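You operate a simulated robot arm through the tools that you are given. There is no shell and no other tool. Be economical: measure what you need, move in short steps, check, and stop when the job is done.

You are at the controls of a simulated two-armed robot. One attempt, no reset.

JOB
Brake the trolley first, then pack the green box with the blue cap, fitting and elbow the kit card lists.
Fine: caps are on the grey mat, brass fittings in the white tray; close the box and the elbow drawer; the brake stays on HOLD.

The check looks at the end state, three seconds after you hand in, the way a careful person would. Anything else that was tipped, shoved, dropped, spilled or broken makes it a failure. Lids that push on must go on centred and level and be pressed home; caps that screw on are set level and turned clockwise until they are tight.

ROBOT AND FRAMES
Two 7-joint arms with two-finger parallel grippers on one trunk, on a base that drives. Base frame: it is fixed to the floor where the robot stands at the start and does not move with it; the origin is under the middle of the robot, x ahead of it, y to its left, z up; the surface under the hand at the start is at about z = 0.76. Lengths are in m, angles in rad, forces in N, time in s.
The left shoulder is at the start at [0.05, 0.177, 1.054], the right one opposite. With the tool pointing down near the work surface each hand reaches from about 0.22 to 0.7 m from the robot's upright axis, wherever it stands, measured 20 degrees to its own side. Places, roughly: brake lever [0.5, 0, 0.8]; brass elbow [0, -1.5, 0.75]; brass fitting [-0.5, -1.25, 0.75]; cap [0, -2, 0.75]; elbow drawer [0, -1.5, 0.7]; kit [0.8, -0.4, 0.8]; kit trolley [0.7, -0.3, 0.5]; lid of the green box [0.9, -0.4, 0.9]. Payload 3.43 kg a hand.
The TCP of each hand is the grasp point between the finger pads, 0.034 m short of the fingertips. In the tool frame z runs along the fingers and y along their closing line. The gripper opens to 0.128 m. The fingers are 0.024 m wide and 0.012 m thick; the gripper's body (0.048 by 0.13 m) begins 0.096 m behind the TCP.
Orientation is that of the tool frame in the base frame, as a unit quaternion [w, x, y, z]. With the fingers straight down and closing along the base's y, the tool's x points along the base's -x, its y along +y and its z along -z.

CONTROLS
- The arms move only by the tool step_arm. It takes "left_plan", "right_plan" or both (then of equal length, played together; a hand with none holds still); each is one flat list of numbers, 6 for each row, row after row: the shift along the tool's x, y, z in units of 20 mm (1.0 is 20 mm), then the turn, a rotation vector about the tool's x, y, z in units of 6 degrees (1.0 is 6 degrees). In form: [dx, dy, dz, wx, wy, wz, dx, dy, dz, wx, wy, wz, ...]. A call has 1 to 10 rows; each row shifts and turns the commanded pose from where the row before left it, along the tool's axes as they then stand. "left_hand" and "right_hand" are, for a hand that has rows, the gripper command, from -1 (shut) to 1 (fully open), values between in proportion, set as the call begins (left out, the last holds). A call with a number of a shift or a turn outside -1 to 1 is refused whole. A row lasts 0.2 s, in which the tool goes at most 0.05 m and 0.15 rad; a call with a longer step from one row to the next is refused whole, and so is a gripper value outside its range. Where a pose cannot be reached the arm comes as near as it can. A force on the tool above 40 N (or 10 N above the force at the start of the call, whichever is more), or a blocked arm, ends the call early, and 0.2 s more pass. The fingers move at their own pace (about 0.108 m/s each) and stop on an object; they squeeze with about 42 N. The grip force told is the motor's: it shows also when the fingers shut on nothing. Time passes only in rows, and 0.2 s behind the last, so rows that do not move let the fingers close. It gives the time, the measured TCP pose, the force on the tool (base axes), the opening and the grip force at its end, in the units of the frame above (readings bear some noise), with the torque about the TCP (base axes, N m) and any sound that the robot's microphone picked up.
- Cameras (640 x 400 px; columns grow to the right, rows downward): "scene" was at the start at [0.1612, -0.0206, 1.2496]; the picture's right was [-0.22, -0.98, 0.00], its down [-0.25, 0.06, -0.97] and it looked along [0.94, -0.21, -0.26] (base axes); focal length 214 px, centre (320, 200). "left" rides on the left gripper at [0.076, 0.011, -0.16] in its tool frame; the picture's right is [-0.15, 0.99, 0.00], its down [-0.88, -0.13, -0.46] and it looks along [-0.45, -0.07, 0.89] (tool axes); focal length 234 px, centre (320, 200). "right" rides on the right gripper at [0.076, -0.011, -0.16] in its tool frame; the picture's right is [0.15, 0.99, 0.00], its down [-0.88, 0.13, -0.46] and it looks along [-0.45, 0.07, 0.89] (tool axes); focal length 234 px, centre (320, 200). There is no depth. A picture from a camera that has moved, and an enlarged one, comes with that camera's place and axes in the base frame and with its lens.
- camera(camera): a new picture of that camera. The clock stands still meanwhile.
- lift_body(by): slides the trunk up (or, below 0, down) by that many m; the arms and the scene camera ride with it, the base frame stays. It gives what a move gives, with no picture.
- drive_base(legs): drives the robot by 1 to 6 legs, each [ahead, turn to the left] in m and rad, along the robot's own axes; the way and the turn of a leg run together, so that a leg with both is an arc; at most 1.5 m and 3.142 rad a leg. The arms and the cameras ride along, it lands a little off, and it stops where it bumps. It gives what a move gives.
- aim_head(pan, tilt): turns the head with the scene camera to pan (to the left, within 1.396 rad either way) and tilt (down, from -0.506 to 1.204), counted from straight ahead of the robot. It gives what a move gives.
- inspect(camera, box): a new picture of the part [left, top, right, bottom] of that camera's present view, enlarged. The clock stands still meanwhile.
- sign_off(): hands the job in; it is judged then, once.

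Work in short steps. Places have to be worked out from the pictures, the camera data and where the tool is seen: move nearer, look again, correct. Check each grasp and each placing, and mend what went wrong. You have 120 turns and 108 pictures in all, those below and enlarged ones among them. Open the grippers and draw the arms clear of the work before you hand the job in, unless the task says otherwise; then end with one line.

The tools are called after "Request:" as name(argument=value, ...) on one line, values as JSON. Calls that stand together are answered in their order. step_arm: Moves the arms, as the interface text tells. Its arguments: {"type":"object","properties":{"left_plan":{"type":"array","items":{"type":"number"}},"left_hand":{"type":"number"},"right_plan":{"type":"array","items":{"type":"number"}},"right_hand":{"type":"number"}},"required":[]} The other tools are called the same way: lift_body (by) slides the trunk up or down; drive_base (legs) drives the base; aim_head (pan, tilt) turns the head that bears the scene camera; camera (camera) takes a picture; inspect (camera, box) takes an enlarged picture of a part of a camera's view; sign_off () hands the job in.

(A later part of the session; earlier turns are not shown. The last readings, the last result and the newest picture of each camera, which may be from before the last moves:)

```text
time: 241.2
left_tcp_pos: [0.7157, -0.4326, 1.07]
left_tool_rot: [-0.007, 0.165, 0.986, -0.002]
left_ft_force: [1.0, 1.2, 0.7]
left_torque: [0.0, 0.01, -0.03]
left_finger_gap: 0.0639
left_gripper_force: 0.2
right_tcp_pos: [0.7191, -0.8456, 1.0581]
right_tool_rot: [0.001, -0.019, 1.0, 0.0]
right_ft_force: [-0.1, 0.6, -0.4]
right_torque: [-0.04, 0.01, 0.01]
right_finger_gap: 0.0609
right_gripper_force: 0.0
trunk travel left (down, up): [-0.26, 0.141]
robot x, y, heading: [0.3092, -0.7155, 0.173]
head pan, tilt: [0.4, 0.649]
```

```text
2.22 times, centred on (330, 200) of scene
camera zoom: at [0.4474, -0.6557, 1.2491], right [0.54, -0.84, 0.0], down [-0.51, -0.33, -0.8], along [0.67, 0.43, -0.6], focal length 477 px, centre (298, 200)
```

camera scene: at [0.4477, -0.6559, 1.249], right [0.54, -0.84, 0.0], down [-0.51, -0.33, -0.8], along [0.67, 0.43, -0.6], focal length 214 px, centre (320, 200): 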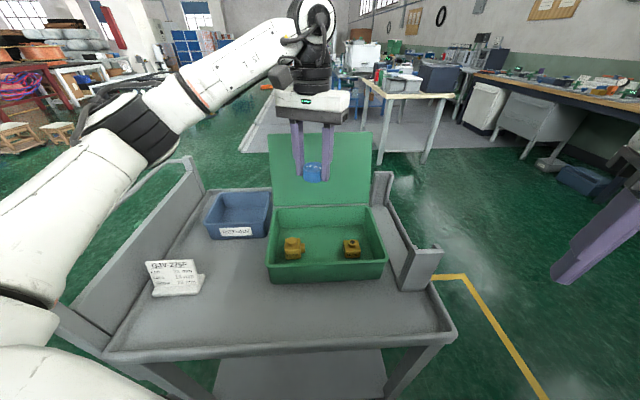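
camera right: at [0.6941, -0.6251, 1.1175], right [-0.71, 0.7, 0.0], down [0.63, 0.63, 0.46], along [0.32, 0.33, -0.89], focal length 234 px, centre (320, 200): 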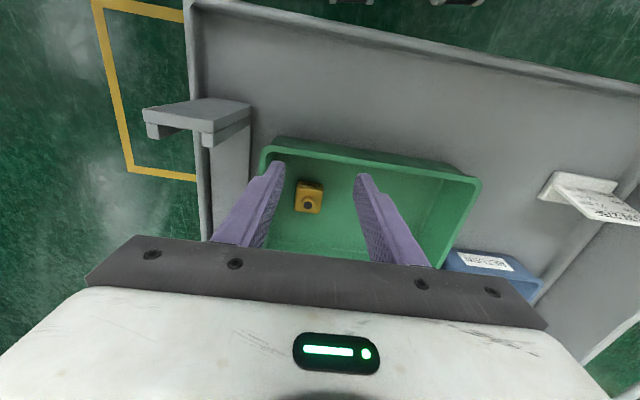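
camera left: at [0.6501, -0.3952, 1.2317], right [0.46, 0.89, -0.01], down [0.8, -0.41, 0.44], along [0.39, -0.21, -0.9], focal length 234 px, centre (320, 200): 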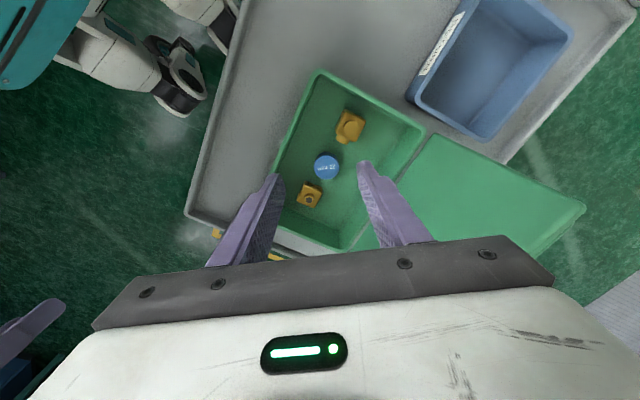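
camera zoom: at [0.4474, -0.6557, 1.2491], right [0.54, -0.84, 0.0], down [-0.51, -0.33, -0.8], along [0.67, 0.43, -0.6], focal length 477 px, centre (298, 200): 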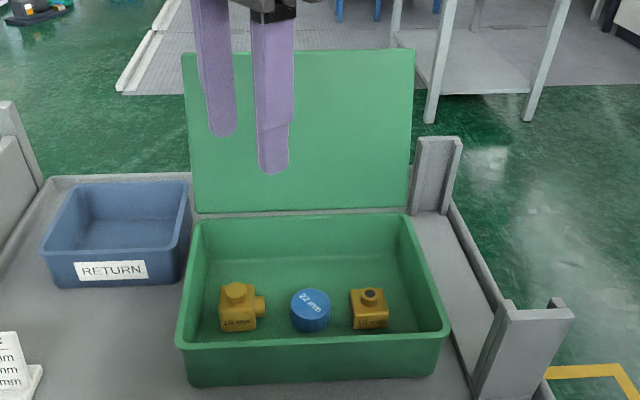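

All three items are in the box. The lid leans back about 35° past vertical on the far side, its top edge out of reach from here. From the trolley's right end I can push the lid over sideways with the right hand. I raise the trunk for clearance and drive around, keeping at least 0.36 m off.

Request:
lift_body(by=0.13)

Request:
drive_base(legs=[[0, -1.313], [0.7, 0], [0, 1.764], [0.62, 0], [0, 1.584]])

Request:
aim_head(pan=-0.25, tilt=0.6)

Request:
camera(camera="scene")

```text
time: 242.8
left_tcp_pos: [0.7153, -0.4323, 1.202]
left_tool_rot: [-0.007, 0.165, 0.986, -0.002]
left_ft_force: [0.2, 0.2, 0.5]
left_torque: [-0.02, -0.01, 0.01]
left_finger_gap: 0.064
left_gripper_force: 0.0
right_tcp_pos: [0.7199, -0.8452, 1.1873]
right_tool_rot: [0.001, -0.019, 1.0, 0.002]
right_ft_force: [-0.4, 0.8, -0.8]
right_torque: [0.02, 0.03, 0.0]
right_finger_gap: 0.061
right_gripper_force: 0.0
trunk travel left (down, up): [-0.39, 0.011]
robot x, y, heading: [0.3037, -0.7139, 0.174]
head pan, tilt: [0.4, 0.649]
```

```text
time: 261.1
left_tcp_pos: [0.6608, -0.7415, 1.2008]
left_tool_rot: [0.002, 0.764, -0.645, 0.007]
left_ft_force: [0.1, 0.0, 0.7]
left_torque: [-0.03, 0.01, 0.02]
left_finger_gap: 0.0638
left_gripper_force: 0.0
right_tcp_pos: [1.0212, -0.5404, 1.1871]
right_tool_rot: [0.001, 0.87, -0.493, -0.002]
right_ft_force: [0.5, -0.6, -0.5]
right_torque: [0.01, -0.05, -0.01]
right_finger_gap: 0.0608
right_gripper_force: 0.1
trunk travel left (down, up): [-0.39, 0.011]
robot x, y, heading: [1.1043, -0.9624, 2.245]
head pan, tilt: [0.4, 0.649]
```

```text
time: 262.1
left_tcp_pos: [0.6609, -0.7416, 1.2013]
left_tool_rot: [0.002, 0.764, -0.645, 0.008]
left_ft_force: [0.2, -0.5, -0.6]
left_torque: [-0.01, 0.01, 0.03]
left_finger_gap: 0.0639
left_gripper_force: 0.1
right_tcp_pos: [1.0236, -0.5393, 1.1881]
right_tool_rot: [0.001, 0.87, -0.493, -0.002]
right_ft_force: [0.0, 0.2, -0.5]
right_torque: [0.02, 0.0, -0.02]
right_finger_gap: 0.0609
right_gripper_force: 0.1
trunk travel left (down, up): [-0.39, 0.011]
robot x, y, heading: [1.1062, -0.9639, 2.249]
head pan, tilt: [-0.25, 0.6]
```

```text
19 pictures are left
camera scene: at [1.0259, -0.8307, 1.3833], right [0.91, 0.41, 0.0], down [0.23, -0.51, -0.83], along [-0.34, 0.75, -0.56], focal length 214 px, centre (320, 200)
```

scene: 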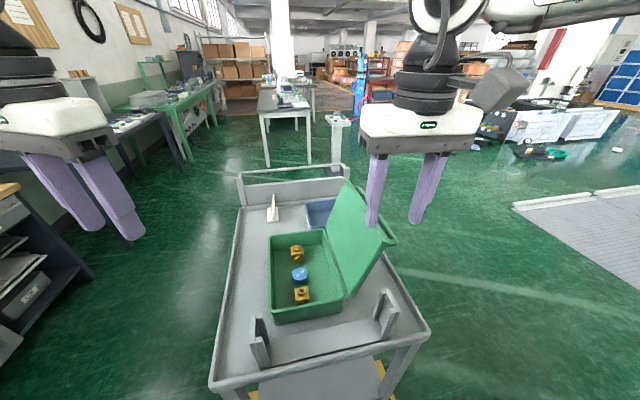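

Clear view: parts in the box, lid leaning right. I bring the closed right hand high over and just beyond the lid's top edge.

Request:
step_arm(right_plan=[-0.97, -0.77, 0, 0, 0, 0, -0.97, -0.77, 0, 0, 0, 0, -0.97, -0.77, 0, 0, 0, 0, -0.97, -0.77, 0, 0, 0, 0, -0.97, -0.77, 0, 0, 0, 0, -0.97, -0.77, 0, 0, 0, 0, -0.97, -0.77, 0, 0, 0, 0, -0.97, -0.77, 0, 0, 0, 0], right_hand=-1)

Request:
camera(camera="right")

```text
time: 263.9
left_tcp_pos: [0.6605, -0.7397, 1.1995]
left_tool_rot: [0.003, 0.764, -0.645, 0.007]
left_ft_force: [0.2, 0.3, 0.7]
left_torque: [-0.04, 0.01, 0.0]
left_finger_gap: 0.064
left_gripper_force: 0.1
right_tcp_pos: [1.0465, -0.3409, 1.1863]
right_tool_rot: [0.002, 0.87, -0.493, -0.002]
right_ft_force: [-0.3, 0.6, 0.6]
right_torque: [-0.02, 0.02, -0.01]
right_finger_gap: 0.0
right_gripper_force: 33.4
trunk travel left (down, up): [-0.39, 0.011]
robot x, y, heading: [1.1044, -0.9632, 2.243]
head pan, tilt: [-0.25, 0.6]
```

```text
18 pictures are left
camera right: at [1.0953, -0.4007, 1.347], right [-0.77, -0.63, 0.0], down [-0.56, 0.69, 0.46], along [-0.29, 0.35, -0.89], focal length 234 px, centre (320, 200)
```

right: 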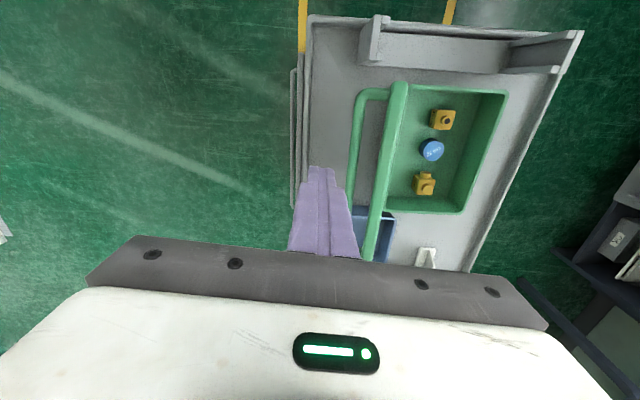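

The finger is clear beyond the lid. I lower it behind the top edge.

Request:
step_arm(right_plan=[0, 0, 1, 0, 0, 0, 0, 0, 1, 0, 0, 0, 0, 0, 1, 0, 0, 0, 0, 0, 1, 0, 0, 0, 0, 0, 1, 0, 0, 0, 0, 0, 1, 0, 0, 0, 0, 0, 1, 0, 0, 0, 0, 0, 1, 0, 0, 0, 0, 0, 1, 0, 0, 0])

Request:
inspect(camera="scene", box=[220, 120, 480, 340])

```text
time: 265.9
left_tcp_pos: [0.661, -0.7393, 1.2004]
left_tool_rot: [0.001, 0.764, -0.645, 0.007]
left_ft_force: [-0.9, 0.4, 0.5]
left_torque: [-0.03, 0.0, 0.0]
left_finger_gap: 0.0644
left_gripper_force: 0.1
right_tcp_pos: [1.0474, -0.3442, 1.0073]
right_tool_rot: [0.001, 0.87, -0.493, -0.002]
right_ft_force: [-0.3, 0.3, 0.4]
right_torque: [-0.03, -0.04, -0.01]
right_finger_gap: 0.0001
right_gripper_force: 32.7
trunk travel left (down, up): [-0.39, 0.011]
robot x, y, heading: [1.1055, -0.9625, 2.242]
head pan, tilt: [-0.25, 0.6]
```

```text
1.82 times, centred on (350, 230) of scene
camera zoom: at [1.0259, -0.8304, 1.3833], right [0.91, 0.41, 0.0], down [0.23, -0.52, -0.82], along [-0.34, 0.75, -0.57], focal length 390 px, centre (266, 146)
```

zoom: 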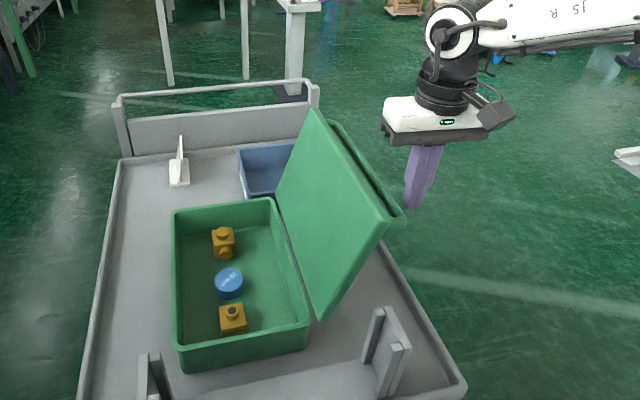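

The finger is behind the lid. I push toward the box (-e direction) in steps.

Request:
step_arm(right_plan=[0.1, 1, 0, 0, 0, 0, 0.1, 1, 0, 0, 0, 0, 0.1, 1, 0, 0, 0, 0, 0.1, 1, 0, 0, 0, 0, 0.1, 1, 0, 0, 0, 0, 0.1, 1, 0, 0, 0, 0, 0.1, 1, 0, 0, 0, 0])

Request:
inspect(camera="scene", box=[220, 120, 480, 340])

```text
time: 267.5
left_tcp_pos: [0.6607, -0.7409, 1.1991]
left_tool_rot: [0.001, 0.765, -0.644, 0.008]
left_ft_force: [1.6, 0.3, 0.1]
left_torque: [0.01, 0.01, 0.02]
left_finger_gap: 0.064
left_gripper_force: 0.1
right_tcp_pos: [0.9403, -0.4286, 1.009]
right_tool_rot: [0.001, 0.871, -0.492, -0.002]
right_ft_force: [-0.5, 2.0, 1.2]
right_torque: [0.01, 0.04, -0.03]
right_finger_gap: 0.0001
right_gripper_force: 33.2
right hand out of reach, approached as far as the arm can: row 7
trunk travel left (down, up): [-0.39, 0.011]
robot x, y, heading: [1.1063, -0.9647, 2.244]
head pan, tilt: [-0.25, 0.6]
```

```text
1.82 times, centred on (350, 230) of scene
camera zoom: at [1.0257, -0.8308, 1.3831], right [0.91, 0.41, 0.0], down [0.23, -0.51, -0.83], along [-0.34, 0.75, -0.56], focal length 390 px, centre (266, 146)
```

zoom: 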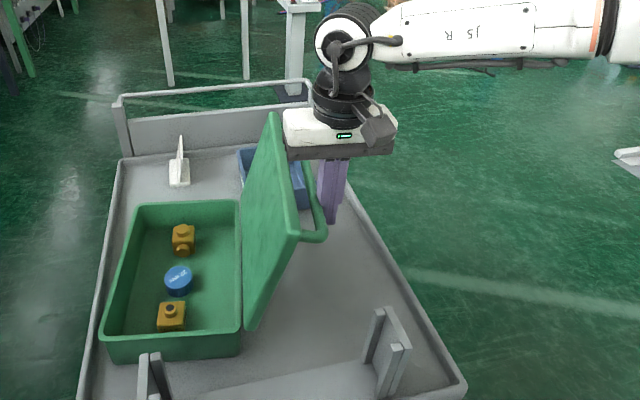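

The lid's hinge is stiff and the light box slid about 0.10 m toward the near edge. I'll use the left hand as a stop on the near wall, push the box back, and let the fixed right finger tip the lid over. Left hand goes in front of the near wall.

Request:
step_arm(left_plan=[-0.75, 0.1, 0.7, 0, 0, 0, -0.75, 0.1, 0.7, 0, 0, 0, -0.75, 0.1, 0.7, 0, 0, 0, -0.75, 0.1, 0.7, 0, 0, 0, -0.75, 0.1, 0.7, 0, 0, 0, -0.75, 0.1, 0.7, 0, 0, 0, -0.75, 0.1, 0.7, 0, 0, 0, -0.75, 0.1, 0.7, 0, 0, 0, -0.75, 0.1, 0.7, 0, 0, 0, -0.55, 0.1, 0.7, 0, 0, 0], left_hand=-1)

Request:
step_arm(left_plan=[0, 0, 1, 0, 0, 0, 0, 0, 1, 0, 0, 0, 0, 0, 1, 0, 0, 0, 0, 0, 1, 0, 0, 0, 0, 0, 1, 0, 0, 0, 0, 0, 1, 0, 0, 0])

Request:
camera(camera="scene")

```text
time: 269.7
left_tcp_pos: [0.6196, -0.6006, 1.0583]
left_tool_rot: [0.003, 0.764, -0.645, 0.007]
left_ft_force: [-0.3, -0.3, 0.0]
left_torque: [0.01, 0.01, 0.0]
left_finger_gap: 0.0
left_gripper_force: 33.1
right_tcp_pos: [0.942, -0.4275, 1.0084]
right_tool_rot: [0.001, 0.87, -0.493, -0.003]
right_ft_force: [-0.4, 1.0, -0.7]
right_torque: [-0.01, -0.03, 0.0]
right_finger_gap: 0.0
right_gripper_force: 33.3
trunk travel left (down, up): [-0.39, 0.011]
robot x, y, heading: [1.1058, -0.9641, 2.248]
head pan, tilt: [-0.25, 0.6]
```

```text
time: 271.1
left_tcp_pos: [0.6171, -0.6038, 0.9367]
left_tool_rot: [0.002, 0.764, -0.645, 0.008]
left_ft_force: [-0.7, 0.5, 0.2]
left_torque: [0.0, 0.02, 0.03]
left_finger_gap: 0.0001
left_gripper_force: 33.0
right_tcp_pos: [0.9411, -0.4275, 1.0097]
right_tool_rot: [0.001, 0.87, -0.493, -0.003]
right_ft_force: [1.3, 0.8, -0.4]
right_torque: [-0.02, 0.01, -0.02]
right_finger_gap: 0.0001
right_gripper_force: 32.9
trunk travel left (down, up): [-0.39, 0.011]
robot x, y, heading: [1.1047, -0.9612, 2.24]
head pan, tilt: [-0.25, 0.6]
```

```text
15 pictures are left
camera scene: at [1.026, -0.8306, 1.3834], right [0.91, 0.41, 0.0], down [0.23, -0.52, -0.83], along [-0.34, 0.75, -0.56], focal length 214 px, centre (320, 200)
```

scene: 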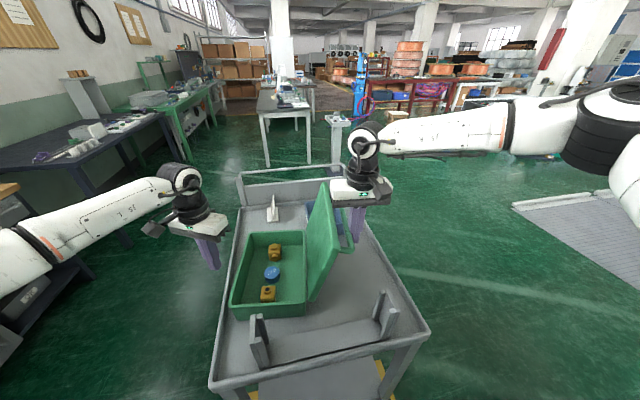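

The left finger will come down just outside the near wall. I lower it and push the box back (+e) in small steps with the right finger holding the lid.

Request:
step_arm(left_plan=[0, 0, 1, 0, 0, 0, 0, 0, 1, 0, 0, 0, 0, 0, 1, 0, 0, 0, 0, 0, 1, 0, 0, 0, 0, 0, 1, 0, 0, 0])

Request:
step_arm(left_plan=[-0.45, -0.89, 0, 0, 0, 0, -0.45, -0.89, 0, 0, 0, 0, -0.45, -0.89, 0, 0, 0, 0, -0.45, -0.89, 0, 0, 0, 0])

Request:
inspect(camera="scene", box=[200, 140, 440, 340])

```text
time: 272.3
left_tcp_pos: [0.6208, -0.6056, 0.8387]
left_tool_rot: [0.002, 0.765, -0.644, 0.008]
left_ft_force: [0.3, 0.5, -1.1]
left_torque: [0.0, 0.01, -0.02]
left_finger_gap: 0.0
left_gripper_force: 32.7
right_tcp_pos: [0.9412, -0.4283, 1.009]
right_tool_rot: [0.0, 0.87, -0.494, -0.003]
right_ft_force: [-0.6, 0.0, 0.1]
right_torque: [-0.04, -0.01, 0.0]
right_finger_gap: 0.0
right_gripper_force: 32.6
trunk travel left (down, up): [-0.39, 0.011]
robot x, y, heading: [1.106, -0.9691, 2.242]
head pan, tilt: [-0.25, 0.6]
```

```text
time: 273.1
left_tcp_pos: [0.6527, -0.5791, 0.8379]
left_tool_rot: [0.015, 0.77, -0.638, 0.002]
left_ft_force: [-3.3, -2.4, 0.5]
left_torque: [0.01, 0.0, 0.0]
left_finger_gap: 0.0
left_gripper_force: 33.7
right_tcp_pos: [0.9417, -0.424, 1.0166]
right_tool_rot: [-0.002, 0.868, -0.496, -0.009]
right_ft_force: [8.5, -1.5, 11.5]
right_torque: [-0.04, 0.3, 0.05]
right_finger_gap: 0.0004
right_gripper_force: 32.6
trunk travel left (down, up): [-0.39, 0.011]
robot x, y, heading: [1.1051, -0.9661, 2.246]
head pan, tilt: [-0.25, 0.6]
stopped in row 4 (right hand): the force on the tool passed its limit at 45 N (the readings are from after the stop); the commanded pose is now the measured one
```

```text
2.00 times, centred on (320, 240) of scene
camera zoom: at [1.0277, -0.8316, 1.3835], right [0.91, 0.41, 0.0], down [0.23, -0.51, -0.83], along [-0.34, 0.75, -0.56], focal length 429 px, centre (320, 120)
```

zoom: 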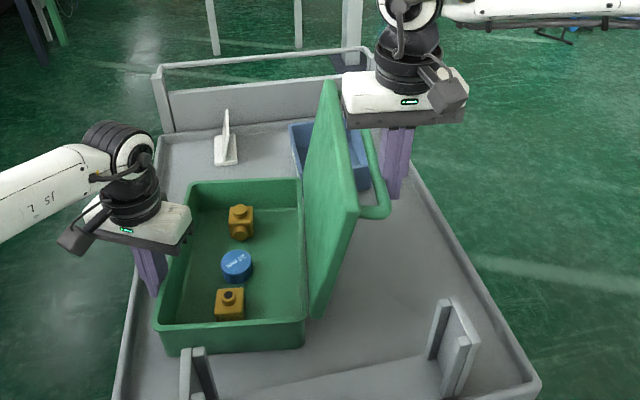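

Moving fast makes the hinge resist strongly (45 N); it seems damped. I continue far more slowly with the left hand.

Request:
step_arm(left_plan=[-0.09, -0.18, 0, 0, 0, 0, -0.09, -0.18, 0, 0, 0, 0, -0.09, -0.18, 0, 0, 0, 0, -0.09, -0.18, 0, 0, 0, 0, -0.09, -0.18, 0, 0, 0, 0, -0.09, -0.18, 0, 0, 0, 0, -0.09, -0.18, 0, 0, 0, 0, -0.09, -0.18, 0, 0, 0, 0, -0.09, -0.18, 0, 0, 0, 0, -0.09, -0.18, 0, 0, 0, 0])

```text
time: 274.2
left_tcp_pos: [0.6552, -0.5732, 0.8372]
left_tool_rot: [0.023, 0.774, -0.633, -0.002]
left_ft_force: [-4.3, -2.8, 1.5]
left_torque: [0.05, -0.01, 0.06]
left_finger_gap: 0.0
left_gripper_force: 33.7
right_tcp_pos: [0.9407, -0.422, 1.0183]
right_tool_rot: [-0.003, 0.868, -0.497, -0.012]
right_ft_force: [8.1, -1.1, 11.8]
right_torque: [-0.14, 0.24, 0.07]
right_finger_gap: 0.0
right_gripper_force: 33.2
trunk travel left (down, up): [-0.39, 0.011]
robot x, y, heading: [1.1079, -0.9651, 2.242]
head pan, tilt: [-0.25, 0.6]
stopped in row 5 (right hand): the force on the tool passed its limit at 44 N (the readings are from after the stop); the commanded pose is now the measured one
```

Most of the right-hand force is upward: the lid's handle loop is pushing up on the finger or gripper. I look closely.

Request:
inspect(camera="scene", box=[340, 160, 440, 260])

Request:
camera(camera="right")

```text
4.00 times, centred on (390, 210) of scene
camera zoom: at [1.0275, -0.8319, 1.3832], right [0.91, 0.41, 0.0], down [0.23, -0.51, -0.83], along [-0.34, 0.75, -0.56], focal length 858 px, centre (40, 160)
```

zoom: 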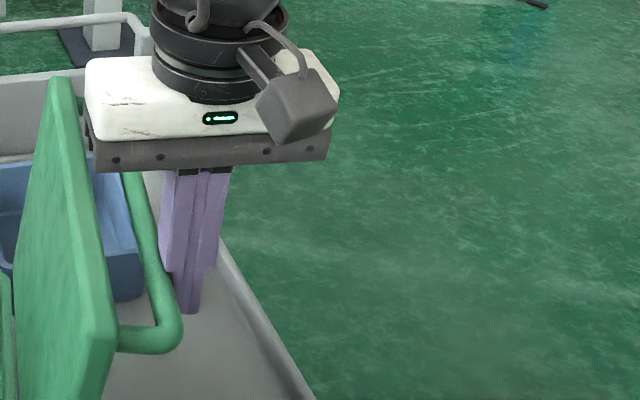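

```text
12 pictures are left
camera right: at [0.9914, -0.4853, 1.1778], right [-0.78, -0.63, 0.0], down [-0.55, 0.68, 0.48], along [-0.3, 0.37, -0.88], focal length 234 px, centre (320, 200)
```

right: 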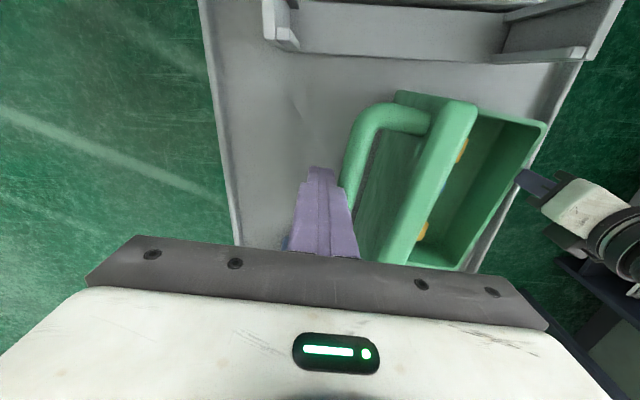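

The gripper body overhangs the lid and the finger's step sits on the handle loop. I back the right hand off, roll it -90° so the body lies parallel to the lid, and lower it for a smooth contact.

Request:
step_arm(right_plan=[0, -1, 0, 0, 0, 0, 0, -1, 0, 0, 0, 0, 0, -0.5, 0, 0, 0, -1, 0, 0, 0, 0, 0, -1, 0, 0, 0, 0, 0, -1, 0, 0, 0, 0, 0, -1, 0, 0, 0, 0, 0, -1, 0, 0, 0, 0, 0, -1, 0, 0, 0, 0, 0, -1, 0, 0, 0, 0, 0, -1])

Request:
step_arm(right_plan=[0, 0, 0, 0, 0, -1, 0, 0, 0, 0, 0, -1, 0, 0, 0, 0, 0, -1, 0, 0, 0, 0, 0, -1, 0, 0, 0, 0, 0, -1, 0, 0, 0.7, 0, 0, -1, 0, 0, 0.7, 0, 0, 0, 0, 0, 0.7, 0, 0, 0])

```text
time: 276.4
left_tcp_pos: [0.6556, -0.5707, 0.836]
left_tool_rot: [0.02, 0.773, -0.634, -0.001]
left_ft_force: [-1.3, -1.1, 1.0]
left_torque: [0.04, 0.01, -0.01]
left_finger_gap: 0.0002
left_gripper_force: 33.3
right_tcp_pos: [0.9831, -0.43, 1.0166]
right_tool_rot: [-0.011, 0.995, -0.102, -0.008]
right_ft_force: [0.6, -0.4, 0.2]
right_torque: [-0.03, -0.01, 0.04]
right_finger_gap: 0.0003
right_gripper_force: 33.0
right hand out of reach, approached as far as the arm can: row 9, 10
trunk travel left (down, up): [-0.39, 0.011]
robot x, y, heading: [1.1084, -0.9687, 2.245]
head pan, tilt: [-0.25, 0.6]
```

```text
time: 278.2
left_tcp_pos: [0.6547, -0.5711, 0.8365]
left_tool_rot: [0.021, 0.774, -0.633, 0.0]
left_ft_force: [-1.4, -0.2, -0.1]
left_torque: [0.04, 0.02, -0.02]
left_finger_gap: 0.0001
left_gripper_force: 33.3
right_tcp_pos: [0.9872, -0.6048, 0.9536]
right_tool_rot: [-0.009, 0.977, 0.213, -0.005]
right_ft_force: [0.2, 0.0, 0.4]
right_torque: [0.01, -0.01, -0.03]
right_finger_gap: 0.0
right_gripper_force: 32.5
right hand out of reach, approached as far as the arm can: row 1, 2, 3, 4, 5, 6
trunk travel left (down, up): [-0.39, 0.011]
robot x, y, heading: [1.1091, -0.9662, 2.244]
head pan, tilt: [-0.25, 0.6]
```

That roll isn't reachable out there, so the hand withdrew. I raise it, restore the neutral roll and go back behind the lid, a bit higher than before.

Request:
step_arm(right_plan=[0, 0, -1, 0, 0, 0, 0, 0, -1, 0, 0, 0, 0, 0, -1, 0, 0, 1, 0, 0, -1, 0, 0, 1, 0, 0, -1, 0, 0, 1, 0, 0, -1, 0, 0, 1, 0, 0, -1, 0, 0, 1, 0, 0, -1, 0, 0, 1, 0, 0, -1, 0, 0, 1, 0, 0, -1, 0, 0, 1])

Request:
step_arm(right_plan=[0, 0, 0, 0, 0, 1, 0, 0, 0, 0, 0, 1, 0, 0, 0, 0, 0, 1, 0, 0, 0, 0, 0, 1, 0, 0, 0, 0, 0, 1, 0, 0, 0, 0, 0, 1])

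Request:
step_arm(right_plan=[-0.92, -0.65, 0, 0, 0, 0, -0.92, -0.65, 0, 0, 0, 0, -0.92, -0.65, 0, 0, 0, 0, -0.92, -0.65, 0, 0, 0, 0, -0.92, -0.65, 0, 0, 0, 0, -0.92, -0.65, 0, 0, 0, 0, -0.92, -0.65, 0, 0, 0, 0, -0.92, -0.65, 0, 0, 0, 0, -0.92, -0.65, 0, 0, 0, 0, -0.92, -0.65, 0, 0, 0, 0])

Request:
camera(camera="scene")

```text
time: 280.4
left_tcp_pos: [0.6556, -0.572, 0.8361]
left_tool_rot: [0.021, 0.773, -0.634, -0.001]
left_ft_force: [-0.2, -0.4, 0.4]
left_torque: [0.0, 0.02, -0.01]
left_finger_gap: 0.0
left_gripper_force: 33.2
right_tcp_pos: [0.9896, -0.6096, 1.1517]
right_tool_rot: [-0.006, 0.979, -0.206, -0.008]
right_ft_force: [-0.9, 0.0, 0.1]
right_torque: [0.02, 0.0, 0.03]
right_finger_gap: 0.0
right_gripper_force: 33.2
trunk travel left (down, up): [-0.39, 0.011]
robot x, y, heading: [1.1074, -0.9646, 2.244]
head pan, tilt: [-0.25, 0.6]
```

```text
time: 281.8
left_tcp_pos: [0.6549, -0.5708, 0.8362]
left_tool_rot: [0.021, 0.773, -0.634, 0.0]
left_ft_force: [0.3, 0.1, 0.4]
left_torque: [-0.03, -0.02, 0.03]
left_finger_gap: 0.0
left_gripper_force: 33.0
right_tcp_pos: [0.9893, -0.6079, 1.1529]
right_tool_rot: [-0.004, 0.867, -0.498, -0.01]
right_ft_force: [0.1, 0.7, 0.3]
right_torque: [-0.03, 0.01, 0.01]
right_finger_gap: 0.0
right_gripper_force: 32.8
trunk travel left (down, up): [-0.39, 0.011]
robot x, y, heading: [1.104, -0.965, 2.24]
head pan, tilt: [-0.25, 0.6]
```

```text
time: 284.0
left_tcp_pos: [0.6553, -0.5717, 0.8366]
left_tool_rot: [0.021, 0.773, -0.634, 0.0]
left_ft_force: [-0.4, -0.3, -0.6]
left_torque: [0.0, -0.03, -0.02]
left_finger_gap: 0.0
left_gripper_force: 33.0
right_tcp_pos: [1.0084, -0.3853, 1.1544]
right_tool_rot: [-0.003, 0.868, -0.496, -0.01]
right_ft_force: [0.9, -0.5, -0.5]
right_torque: [-0.03, 0.01, 0.02]
right_finger_gap: 0.0
right_gripper_force: 33.0
trunk travel left (down, up): [-0.39, 0.011]
robot x, y, heading: [1.1062, -0.9664, 2.246]
head pan, tilt: [-0.25, 0.6]
```

```text
11 pictures are left
camera scene: at [1.0252, -0.8306, 1.3833], right [0.91, 0.41, 0.0], down [0.23, -0.52, -0.82], along [-0.34, 0.75, -0.57], focal length 214 px, centre (320, 200)
```

scene: 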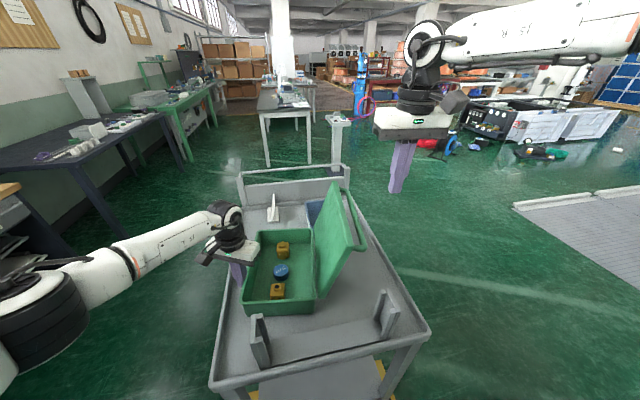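

The lid fell back: it is gravity-held, and pushing the loop sideways self-locks by friction. Better to pinch the handle bar from above and carry it along the hinge arc. I check the bar with the right camera.

Request:
step_arm(right_plan=[0, 1, 0, 0, 0, 0, 0, 0.9, 0, 0, 0, 0, 0, 0, 0, 0, 0, 0, 0, 0, 0, 0, 0, 0], right_hand=0)

Request:
camera(camera="right")

```text
time: 285.0
left_tcp_pos: [0.6547, -0.5719, 0.8366]
left_tool_rot: [0.021, 0.774, -0.633, 0.0]
left_ft_force: [0.1, 0.5, -0.6]
left_torque: [-0.01, -0.01, 0.02]
left_finger_gap: 0.0
left_gripper_force: 33.4
right_tcp_pos: [0.9763, -0.4038, 1.1566]
right_tool_rot: [-0.004, 0.868, -0.496, -0.011]
right_ft_force: [-0.2, -0.1, -0.7]
right_torque: [-0.01, -0.01, -0.02]
right_finger_gap: 0.0642
right_gripper_force: 0.0
trunk travel left (down, up): [-0.39, 0.011]
robot x, y, heading: [1.1049, -0.9691, 2.248]
head pan, tilt: [-0.25, 0.6]
```

```text
10 pictures are left
camera right: at [1.0263, -0.4667, 1.3154], right [-0.78, -0.63, 0.0], down [-0.55, 0.69, 0.47], along [-0.3, 0.37, -0.88], focal length 234 px, centre (320, 200)
```

right: 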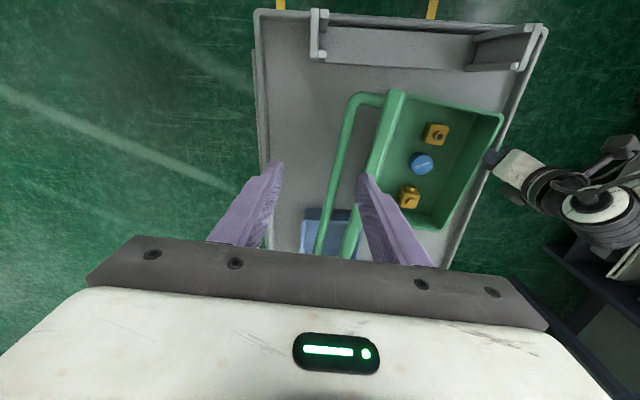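

The handle bar lies at about e 0.516, z 1.00. I centre the hand on it, narrow the opening to 40 mm, and lower over the bar.

Request:
step_arm(right_plan=[-0.4, 0.7, 0, 0, 0, 0, -0.4, 0.73, 0, 0, 0, 0, 0, 0, 1, 0, 0, 0, 0, 0, 1, 0, 0, 0, 0, 0, 1, 0, 0, 0, 0, 0, 1, 0, 0, 0], right_hand=-0.375)

Request:
camera(camera="right")

```text
time: 286.4
left_tcp_pos: [0.6555, -0.5719, 0.8367]
left_tool_rot: [0.021, 0.774, -0.633, 0.0]
left_ft_force: [0.5, 0.2, 0.5]
left_torque: [0.03, -0.01, 0.04]
left_finger_gap: 0.0001
left_gripper_force: 33.1
right_tcp_pos: [0.9427, -0.4013, 1.079]
right_tool_rot: [-0.004, 0.868, -0.496, -0.01]
right_ft_force: [0.9, -0.1, -0.3]
right_torque: [-0.02, -0.02, 0.0]
right_finger_gap: 0.0399
right_gripper_force: 0.0
trunk travel left (down, up): [-0.39, 0.011]
robot x, y, heading: [1.1065, -0.9646, 2.244]
head pan, tilt: [-0.25, 0.6]
```

```text
9 pictures are left
camera right: at [0.9915, -0.4646, 1.2376], right [-0.78, -0.63, 0.0], down [-0.55, 0.69, 0.47], along [-0.3, 0.37, -0.88], focal length 234 px, centre (320, 200)
```

right: 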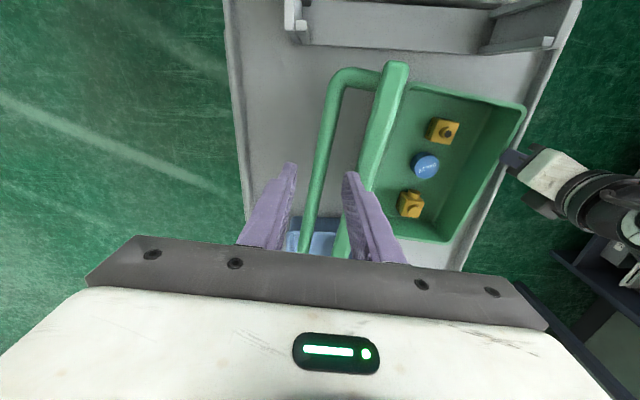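

The bar runs between the fingers. I lower 64 mm and close on it.

Request:
step_arm(right_plan=[0, 0, 1, 0, 0, 0, 0, 0, 1, 0, 0, 0, 0, 0, 1, 0, 0, 0, 0, 0, 0.2, 0, 0, 0])

Request:
step_arm(right_plan=[0, 0, 0, 0, 0, 0, 0, 0, 0, 0, 0, 0, 0, 0, 0, 0, 0, 0], right_hand=-1)

```text
time: 286.9
left_tcp_pos: [0.6556, -0.571, 0.8375]
left_tool_rot: [0.021, 0.773, -0.634, -0.002]
left_ft_force: [-0.7, 0.3, 0.8]
left_torque: [-0.06, 0.01, 0.0]
left_finger_gap: 0.0001
left_gripper_force: 33.4
right_tcp_pos: [0.9405, -0.4015, 1.0709]
right_tool_rot: [-0.002, 0.867, -0.497, -0.02]
right_ft_force: [7.6, -4.2, 18.8]
right_torque: [-0.63, 0.15, 0.3]
right_finger_gap: 0.0371
right_gripper_force: 0.0
trunk travel left (down, up): [-0.39, 0.011]
robot x, y, heading: [1.1043, -0.9644, 2.245]
head pan, tilt: [-0.25, 0.6]
stopped in row 2 (right hand): the force on the tool passed its limit at 48 N (the readings are from after the stop); the commanded pose is now the measured one
```

```text
time: 287.7
left_tcp_pos: [0.6561, -0.5713, 0.8369]
left_tool_rot: [0.021, 0.773, -0.634, 0.0]
left_ft_force: [0.3, -0.6, -1.3]
left_torque: [0.03, -0.03, -0.01]
left_finger_gap: 0.0001
left_gripper_force: 33.8
right_tcp_pos: [0.9408, -0.4019, 1.0666]
right_tool_rot: [-0.003, 0.867, -0.498, -0.018]
right_ft_force: [0.0, 0.1, 1.4]
right_torque: [-0.02, 0.0, 0.01]
right_finger_gap: 0.0
right_gripper_force: 33.7
trunk travel left (down, up): [-0.39, 0.011]
robot x, y, heading: [1.1039, -0.9647, 2.247]
head pan, tilt: [-0.25, 0.6]
```

The inner finger met the lid's top edge, so there's no room to pinch. Instead I go behind the bar with closed fingers and combine motions: left pushes the box back while the right finger rises along the hinge arc, avoiding the friction lock.

Request:
step_arm(right_plan=[0, 0, -1, 0, 0, 0, -0.1, -0.85, -0.3, 0, 0, 0, -0.1, -0.85, 0, 0, 0, 0, 0, 0, 1, 0, 0, 0, 0, 0, 1, 0, 0, 0, 0, 0, 1, 0, 0, 0, 0, 0, 1, 0, 0, 0, 0, 0, 0.2, 0, 0, 0])

Request:
step_arm(right_plan=[0, 0.4, 0, 0, 0, 0, 0, 0.2, 0, 0, 0, 0, 0, 0, -0.2, 0, 0, 0, 0, 0, -0.2, 0, 0, 0, 0, 0, -0.2, 0, 0, 0, 0, 0, -0.2, 0, 0, 0], left_plan=[-0.09, -0.18, 0, 0, 0, 0, -0.09, -0.18, 0, 0, 0, 0, -0.13, -0.27, 0, 0, 0, 0, -0.13, -0.27, 0, 0, 0, 0, -0.13, -0.27, 0, 0, 0, 0, -0.13, -0.27, 0, 0, 0, 0])

Request:
inspect(camera="scene", box=[220, 150, 440, 330])

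```text
time: 289.5
left_tcp_pos: [0.6558, -0.571, 0.8364]
left_tool_rot: [0.021, 0.773, -0.634, -0.001]
left_ft_force: [-0.8, -0.4, 0.6]
left_torque: [0.0, -0.01, 0.01]
left_finger_gap: 0.0
left_gripper_force: 32.9
right_tcp_pos: [0.9654, -0.3788, 1.0083]
right_tool_rot: [-0.005, 0.867, -0.498, -0.019]
right_ft_force: [0.7, -0.5, 0.0]
right_torque: [0.01, -0.02, -0.01]
right_finger_gap: 0.0
right_gripper_force: 33.3
trunk travel left (down, up): [-0.39, 0.011]
robot x, y, heading: [1.1043, -0.9677, 2.244]
head pan, tilt: [-0.25, 0.6]
```

```text
time: 290.9
left_tcp_pos: [0.6812, -0.5523, 0.8358]
left_tool_rot: [0.02, 0.773, -0.634, -0.001]
left_ft_force: [-3.4, -4.1, 4.3]
left_torque: [0.08, -0.08, 0.05]
left_finger_gap: 0.0004
left_gripper_force: 33.8
right_tcp_pos: [0.9563, -0.3848, 1.0237]
right_tool_rot: [-0.004, 0.867, -0.497, -0.019]
right_ft_force: [0.4, 1.2, 0.8]
right_torque: [0.03, 0.02, -0.01]
right_finger_gap: 0.0001
right_gripper_force: 33.0
trunk travel left (down, up): [-0.39, 0.011]
robot x, y, heading: [1.1041, -0.9654, 2.245]
head pan, tilt: [-0.25, 0.6]
```

```text
2.22 times, centred on (330, 240) of scene
camera zoom: at [1.0255, -0.8315, 1.3834], right [0.91, 0.41, 0.0], down [0.23, -0.51, -0.83], along [-0.34, 0.75, -0.56], focal length 477 px, centre (298, 111)
```

zoom: 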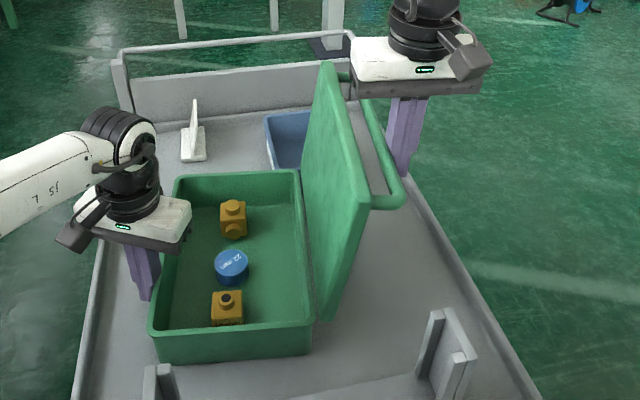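

Forces stay low. I continue the joint motion: box back another 54 mm, finger rising 32 mm.

Request:
step_arm(right_plan=[0, 0.1, -0.18, 0, 0, 0, 0, 0, -0.18, 0, 0, 0, 0, 0, -0.18, 0, 0, 0, 0, 0, -0.18, 0, 0, 0, 0, 0, -0.18, 0, 0, 0, 0, 0, -0.18, 0, 0, 0, 0, 0, -0.18, 0, 0, 0, 0, 0, -0.18, 0, 0, 0, 0, 0, -0.18, 0, 0, 0], left_plan=[-0.13, -0.27, 0, 0, 0, 0, -0.13, -0.27, 0, 0, 0, 0, -0.13, -0.27, 0, 0, 0, 0, -0.13, -0.27, 0, 0, 0, 0, -0.13, -0.27, 0, 0, 0, 0, -0.13, -0.27, 0, 0, 0, 0, -0.13, -0.27, 0, 0, 0, 0, -0.13, -0.27, 0, 0, 0, 0, -0.13, -0.27, 0, 0, 0, 0])

Request:
inspect(camera="scene", box=[220, 150, 440, 330])

```text
time: 292.9
left_tcp_pos: [0.725, -0.5192, 0.8331]
left_tool_rot: [0.021, 0.773, -0.634, 0.001]
left_ft_force: [-1.8, -3.0, 2.3]
left_torque: [0.07, -0.05, -0.01]
left_finger_gap: 0.0
left_gripper_force: 33.1
right_tcp_pos: [0.9553, -0.3866, 1.0557]
right_tool_rot: [-0.003, 0.867, -0.497, -0.018]
right_ft_force: [0.2, -0.7, 0.0]
right_torque: [-0.02, -0.01, 0.0]
right_finger_gap: 0.0
right_gripper_force: 33.0
trunk travel left (down, up): [-0.39, 0.011]
robot x, y, heading: [1.1107, -0.9672, 2.242]
head pan, tilt: [-0.25, 0.6]
```

```text
2.22 times, centred on (330, 240) of scene
camera zoom: at [1.0256, -0.8311, 1.3833], right [0.91, 0.41, 0.0], down [0.23, -0.51, -0.83], along [-0.34, 0.75, -0.56], focal length 477 px, centre (298, 111)
```

zoom: 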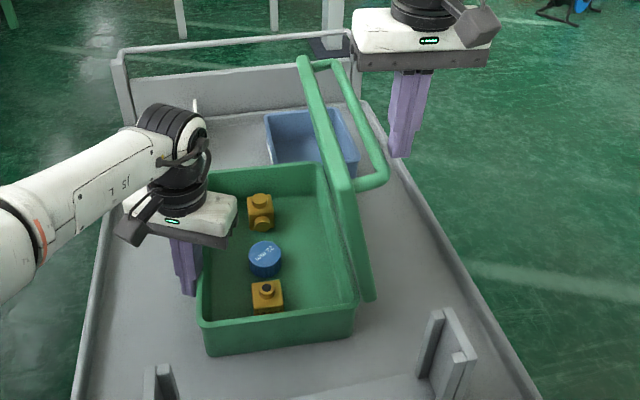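

The lid is now just past vertical and stays there; the box is back within 1.5 cm of its place. I nudge the lid with the right finger while the left stays as stop.

Request:
step_arm(right_plan=[0.05, 0.5, 0, 0, 0, 0, 0.05, 0.5, 0, 0, 0, 0, 0.05, 0.5, 0, 0, 0, 0, 0.05, 0.5, 0, 0, 0, 0, 0.05, 0.5, 0, 0, 0, 0, 0.05, 0.5, 0, 0, 0, 0])

Request:
inspect(camera="scene", box=[220, 150, 440, 330])

```text
time: 294.3
left_tcp_pos: [0.7246, -0.5198, 0.8322]
left_tool_rot: [0.021, 0.773, -0.634, -0.001]
left_ft_force: [-1.0, -0.1, -0.2]
left_torque: [0.07, 0.02, -0.09]
left_finger_gap: 0.0
left_gripper_force: 32.4
right_tcp_pos: [0.9253, -0.4267, 1.0607]
right_tool_rot: [-0.003, 0.867, -0.498, -0.019]
right_ft_force: [0.3, -0.4, -0.6]
right_torque: [0.03, 0.01, -0.02]
right_finger_gap: 0.0
right_gripper_force: 32.1
right hand out of reach, approached as far as the arm can: row 4, 5, 6
trunk travel left (down, up): [-0.39, 0.011]
robot x, y, heading: [1.107, -0.9633, 2.242]
head pan, tilt: [-0.25, 0.6]
```

```text
2.22 times, centred on (330, 240) of scene
camera zoom: at [1.0254, -0.8309, 1.3833], right [0.91, 0.41, 0.0], down [0.23, -0.51, -0.83], along [-0.34, 0.75, -0.56], focal length 477 px, centre (298, 111)
```

zoom: 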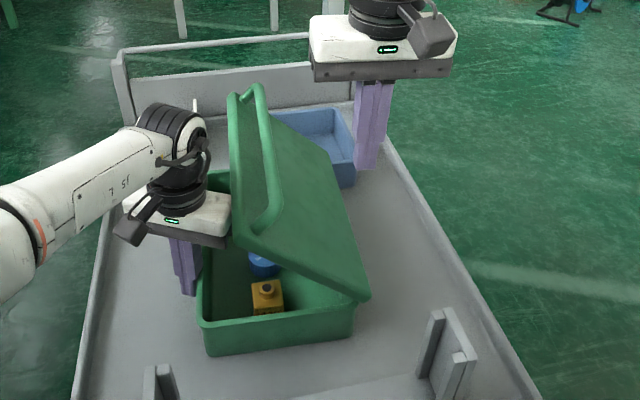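

The lid has come over and rests against the left gripper. I withdraw the left hand slowly (-e) to let the lid down.

Request:
step_arm(left_plan=[0.2, 0.45, 0, 0, 0, 0, 0.2, 0.45, 0, 0, 0, 0, 0.2, 0.45, 0, 0, 0, 0, 0.2, 0.45, 0, 0, 0, 0, 0.2, 0.45, 0, 0, 0, 0, 0.2, 0.45, 0, 0, 0, 0, 0.3, 0.65, 0, 0, 0, 0, 0.3, 0.65, 0, 0, 0, 0, 0.3, 0.65, 0, 0, 0, 0, 0.3, 0.65, 0, 0, 0, 0])

Request:
inspect(camera="scene", box=[220, 150, 440, 330])

```text
time: 296.5
left_tcp_pos: [0.6294, -0.5873, 0.8361]
left_tool_rot: [0.021, 0.774, -0.633, 0.0]
left_ft_force: [-0.4, -0.6, -0.3]
left_torque: [0.01, 0.01, -0.05]
left_finger_gap: 0.0001
left_gripper_force: 32.5
right_tcp_pos: [0.9245, -0.4261, 1.0596]
right_tool_rot: [-0.003, 0.867, -0.498, -0.02]
right_ft_force: [0.0, 1.2, -0.1]
right_torque: [0.03, -0.01, 0.01]
right_finger_gap: 0.0001
right_gripper_force: 33.3
trunk travel left (down, up): [-0.39, 0.011]
robot x, y, heading: [1.1062, -0.9666, 2.244]
head pan, tilt: [-0.25, 0.6]
```

```text
2.22 times, centred on (330, 240) of scene
camera zoom: at [1.0252, -0.831, 1.3833], right [0.91, 0.41, 0.0], down [0.23, -0.51, -0.83], along [-0.34, 0.75, -0.56], focal length 477 px, centre (298, 111)
```

zoom: 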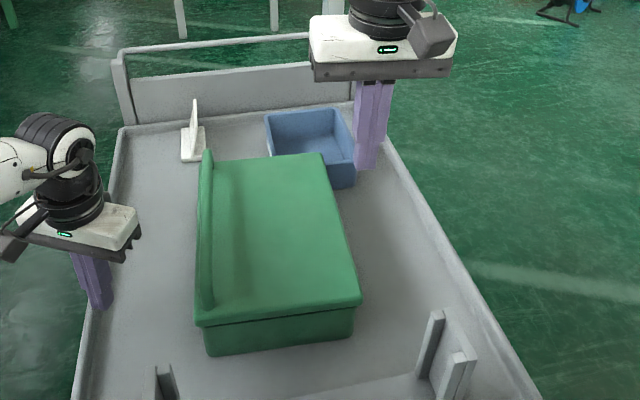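

The lid is down and looks level. I press gently on it with the left fingertips near the free side to make sure it's home.

Request:
step_arm(left_plan=[0, 0, -1, 0, 0, 0, 0, 0, -1, 0, 0, 0, 0, 0, -1, 0, 0, 0, 0, 0, -1, 0, 0, 0, 0, 0, -1, 0, 0, 0, 0, 0, -1, 0, 0, 0, 0, 0, -1, 0, 0, 0, 0, 0, -1, 0, 0, 0, 0, 0, -1, 0, 0, 0, 0, 0, -1, 0, 0, 0])

Request:
step_arm(left_plan=[-0.43, -0.9, 0, 0, 0, 0, -0.43, -0.9, 0, 0, 0, 0, -0.43, -0.9, 0, 0, 0, 0, -0.43, -0.9, 0, 0, 0, 0, -0.43, -0.9, 0, 0, 0, 0, -0.43, -0.9, 0, 0, 0, 0, -0.43, -0.9, 0, 0, 0, 0, -0.43, -0.9, 0, 0, 0, 0, -0.43, -0.9, 0, 0, 0, 0])

Request:
step_arm(left_plan=[0, 0, 1, 0, 0, 0, 0, 0, 1, 0, 0, 0, 0, 0, 1, 0, 0, 0, 0, 0, 0.5, 0, 0, 0, 0, 0, 0.5, 0, 0, 0, 0, 0, 0.4, 0, 0, 0, 0, 0, 0.3, 0, 0, 0, 0, 0, 0.3, 0, 0, 0, 0, 0, 0.3, 0, 0, 0, 0, 0, 0.3, 0, 0, 0])

```text
time: 298.7
left_tcp_pos: [0.6337, -0.5813, 1.0392]
left_tool_rot: [0.02, 0.773, -0.634, 0.0]
left_ft_force: [0.1, -0.4, 0.5]
left_torque: [-0.04, 0.0, -0.02]
left_finger_gap: 0.0001
left_gripper_force: 32.9
right_tcp_pos: [0.9256, -0.4265, 1.0596]
right_tool_rot: [-0.003, 0.867, -0.497, -0.019]
right_ft_force: [0.4, -0.6, 0.1]
right_torque: [0.01, 0.0, 0.0]
right_finger_gap: 0.0001
right_gripper_force: 32.5
trunk travel left (down, up): [-0.39, 0.011]
robot x, y, heading: [1.1055, -0.9627, 2.244]
head pan, tilt: [-0.25, 0.6]
```

```text
time: 300.7
left_tcp_pos: [0.7543, -0.4891, 1.0298]
left_tool_rot: [0.019, 0.785, -0.62, 0.0]
left_ft_force: [0.7, 0.7, 0.0]
left_torque: [-0.03, -0.01, 0.02]
left_finger_gap: 0.0
left_gripper_force: 33.3
left hand out of reach, approached as far as the arm can: row 9
right_tcp_pos: [0.9262, -0.4258, 1.0596]
right_tool_rot: [-0.003, 0.867, -0.497, -0.02]
right_ft_force: [-0.7, 0.1, 0.0]
right_torque: [-0.02, -0.03, -0.02]
right_finger_gap: 0.0002
right_gripper_force: 32.9
trunk travel left (down, up): [-0.39, 0.011]
robot x, y, heading: [1.1043, -0.9659, 2.243]
head pan, tilt: [-0.25, 0.6]
```

```text
time: 302.9
left_tcp_pos: [0.7699, -0.4885, 0.9178]
left_tool_rot: [0.021, 0.775, -0.632, -0.001]
left_ft_force: [0.8, -0.5, -0.7]
left_torque: [0.01, 0.0, 0.0]
left_finger_gap: 0.0
left_gripper_force: 33.3
right_tcp_pos: [0.9259, -0.4266, 1.0588]
right_tool_rot: [-0.003, 0.868, -0.497, -0.019]
right_ft_force: [0.2, -0.2, 1.4]
right_torque: [0.01, 0.0, 0.01]
right_finger_gap: 0.0001
right_gripper_force: 32.3
trunk travel left (down, up): [-0.39, 0.011]
robot x, y, heading: [1.1054, -0.9665, 2.24]
head pan, tilt: [-0.25, 0.6]
```

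Still above the lid (tip about 0.884). I lower further in small steps to contact.

Request:
step_arm(left_plan=[0, 0, 0.3, 0, 0, 0, 0, 0, 0.3, 0, 0, 0, 0, 0, 0.3, 0, 0, 0, 0, 0, 0.2, 0, 0, 0, 0, 0, 0.2, 0, 0, 0, 0, 0, 0.2, 0, 0, 0, 0, 0, 0.2, 0, 0, 0, 0, 0, 0.2, 0, 0, 0])

Request:
step_arm(left_plan=[0, 0, -0.5, 0, 0, 0, 0, 0, -1, 0, 0, 0, 0, 0, -1, 0, 0, 0, 0, 0, -1, 0, 0, 0, 0, 0, -1, 0, 0, 0, 0, 0, -1, 0, 0, 0, 0.5, 0.5, -1, 0, 0, 0, 0.5, 0.5, -1, 0, 0, 0, 0.5, 0.5, -1, 0, 0, 0])

```text
time: 304.7
left_tcp_pos: [0.7516, -0.4908, 0.8951]
left_tool_rot: [0.019, 0.784, -0.621, -0.009]
left_ft_force: [3.9, 2.6, 24.2]
left_torque: [0.29, -0.23, 0.06]
left_finger_gap: 0.0
left_gripper_force: 32.8
left hand out of reach, approached as far as the arm can: row 5
right_tcp_pos: [0.9268, -0.4266, 1.0605]
right_tool_rot: [-0.004, 0.867, -0.497, -0.02]
right_ft_force: [-0.1, 0.2, 0.2]
right_torque: [0.0, 0.0, -0.02]
right_finger_gap: 0.0
right_gripper_force: 33.3
trunk travel left (down, up): [-0.39, 0.011]
robot x, y, heading: [1.1028, -0.9643, 2.246]
head pan, tilt: [-0.25, 0.6]
```

```text
time: 306.7
left_tcp_pos: [0.7531, -0.5222, 1.0556]
left_tool_rot: [0.022, 0.773, -0.634, -0.001]
left_ft_force: [0.6, -0.1, 0.1]
left_torque: [0.06, 0.0, -0.01]
left_finger_gap: 0.0001
left_gripper_force: 33.2
right_tcp_pos: [0.9254, -0.4259, 1.0586]
right_tool_rot: [-0.003, 0.867, -0.497, -0.019]
right_ft_force: [-0.5, -0.1, 0.5]
right_torque: [0.03, -0.03, -0.01]
right_finger_gap: 0.0002
right_gripper_force: 33.8
trunk travel left (down, up): [-0.39, 0.011]
robot x, y, heading: [1.1085, -0.9657, 2.247]
head pan, tilt: [-0.25, 0.6]
```

The lid is pressed home (24 N). I raise both hands, back off, open the grippers and take a final look.

Request:
step_arm(left_plan=[0, 0, -1, 0, 0, 0, 0, 0, -1, 0, 0, 0, 0, 0, -1, 0, 0, 0, 0, 0, -1, 0, 0, 0, 0, 0, -1, 0, 0, 0], right_plan=[0, 0, -1, 0, 0, 0, 0, 0, -1, 0, 0, 0, 0, 0, -1, 0, 0, 0, 0, 0, -1, 0, 0, 0, 0, 0, -1, 0, 0, 0])

Request:
drive_base(legs=[[-0.35, 0]])

Request:
step_arm(left_plan=[0, 0, 0, 0, 0, 0, 0, 0, 0, 0, 0, 0, 0, 0, 0, 0, 0, 0], right_plan=[0, 0, 0, 0, 0, 0, 0, 0, 0, 0, 0, 0, 0, 0, 0, 0, 0, 0], left_hand=0.8, right_hand=0.8)

Request:
inspect(camera="scene", box=[220, 130, 420, 290])

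```text
time: 307.9
left_tcp_pos: [0.7565, -0.5153, 1.1542]
left_tool_rot: [0.02, 0.773, -0.634, 0.0]
left_ft_force: [0.8, 0.2, 0.1]
left_torque: [0.04, -0.03, 0.0]
left_finger_gap: 0.0001
left_gripper_force: 33.4
right_tcp_pos: [0.9325, -0.4304, 1.1595]
right_tool_rot: [-0.003, 0.867, -0.498, -0.02]
right_ft_force: [0.7, -0.4, -0.2]
right_torque: [0.04, 0.03, 0.0]
right_finger_gap: 0.0
right_gripper_force: 33.2
right hand out of reach, approached as far as the arm can: row 5
trunk travel left (down, up): [-0.39, 0.011]
robot x, y, heading: [1.1056, -0.9667, 2.242]
head pan, tilt: [-0.25, 0.6]
```

```text
time: 310.2
left_tcp_pos: [0.9786, -0.7968, 1.1543]
left_tool_rot: [0.021, 0.773, -0.634, 0.0]
left_ft_force: [-0.3, -0.3, 0.7]
left_torque: [0.0, 0.0, -0.03]
left_finger_gap: 0.0
left_gripper_force: 33.4
right_tcp_pos: [1.1556, -0.7111, 1.1589]
right_tool_rot: [-0.003, 0.868, -0.496, -0.019]
right_ft_force: [0.8, -0.4, 0.5]
right_torque: [0.01, 0.02, -0.02]
right_finger_gap: 0.0
right_gripper_force: 33.0
trunk travel left (down, up): [-0.39, 0.011]
robot x, y, heading: [1.3318, -1.2438, 2.249]
head pan, tilt: [-0.25, 0.6]
```

```text
time: 311.0
left_tcp_pos: [0.9793, -0.797, 1.1541]
left_tool_rot: [0.021, 0.774, -0.633, 0.0]
left_ft_force: [0.0, -0.1, 0.2]
left_torque: [-0.02, -0.01, 0.05]
left_finger_gap: 0.1151
left_gripper_force: 0.0
right_tcp_pos: [1.1572, -0.7099, 1.1588]
right_tool_rot: [-0.002, 0.868, -0.497, -0.02]
right_ft_force: [-0.7, 0.8, 0.4]
right_torque: [0.02, 0.01, 0.02]
right_finger_gap: 0.1151
right_gripper_force: 0.1
trunk travel left (down, up): [-0.39, 0.011]
robot x, y, heading: [1.3318, -1.2481, 2.248]
head pan, tilt: [-0.25, 0.6]
```

```text
2.50 times, centred on (320, 210) of scene
camera zoom: at [1.2496, -1.1113, 1.3833], right [0.91, 0.41, 0.0], down [0.23, -0.51, -0.83], along [-0.34, 0.75, -0.56], focal length 536 px, centre (320, 175)
```

zoom: 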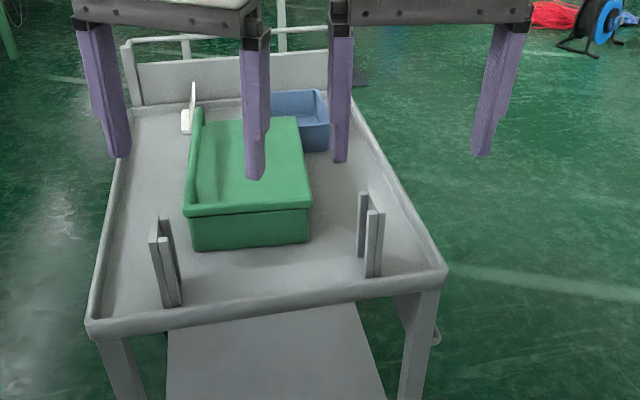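

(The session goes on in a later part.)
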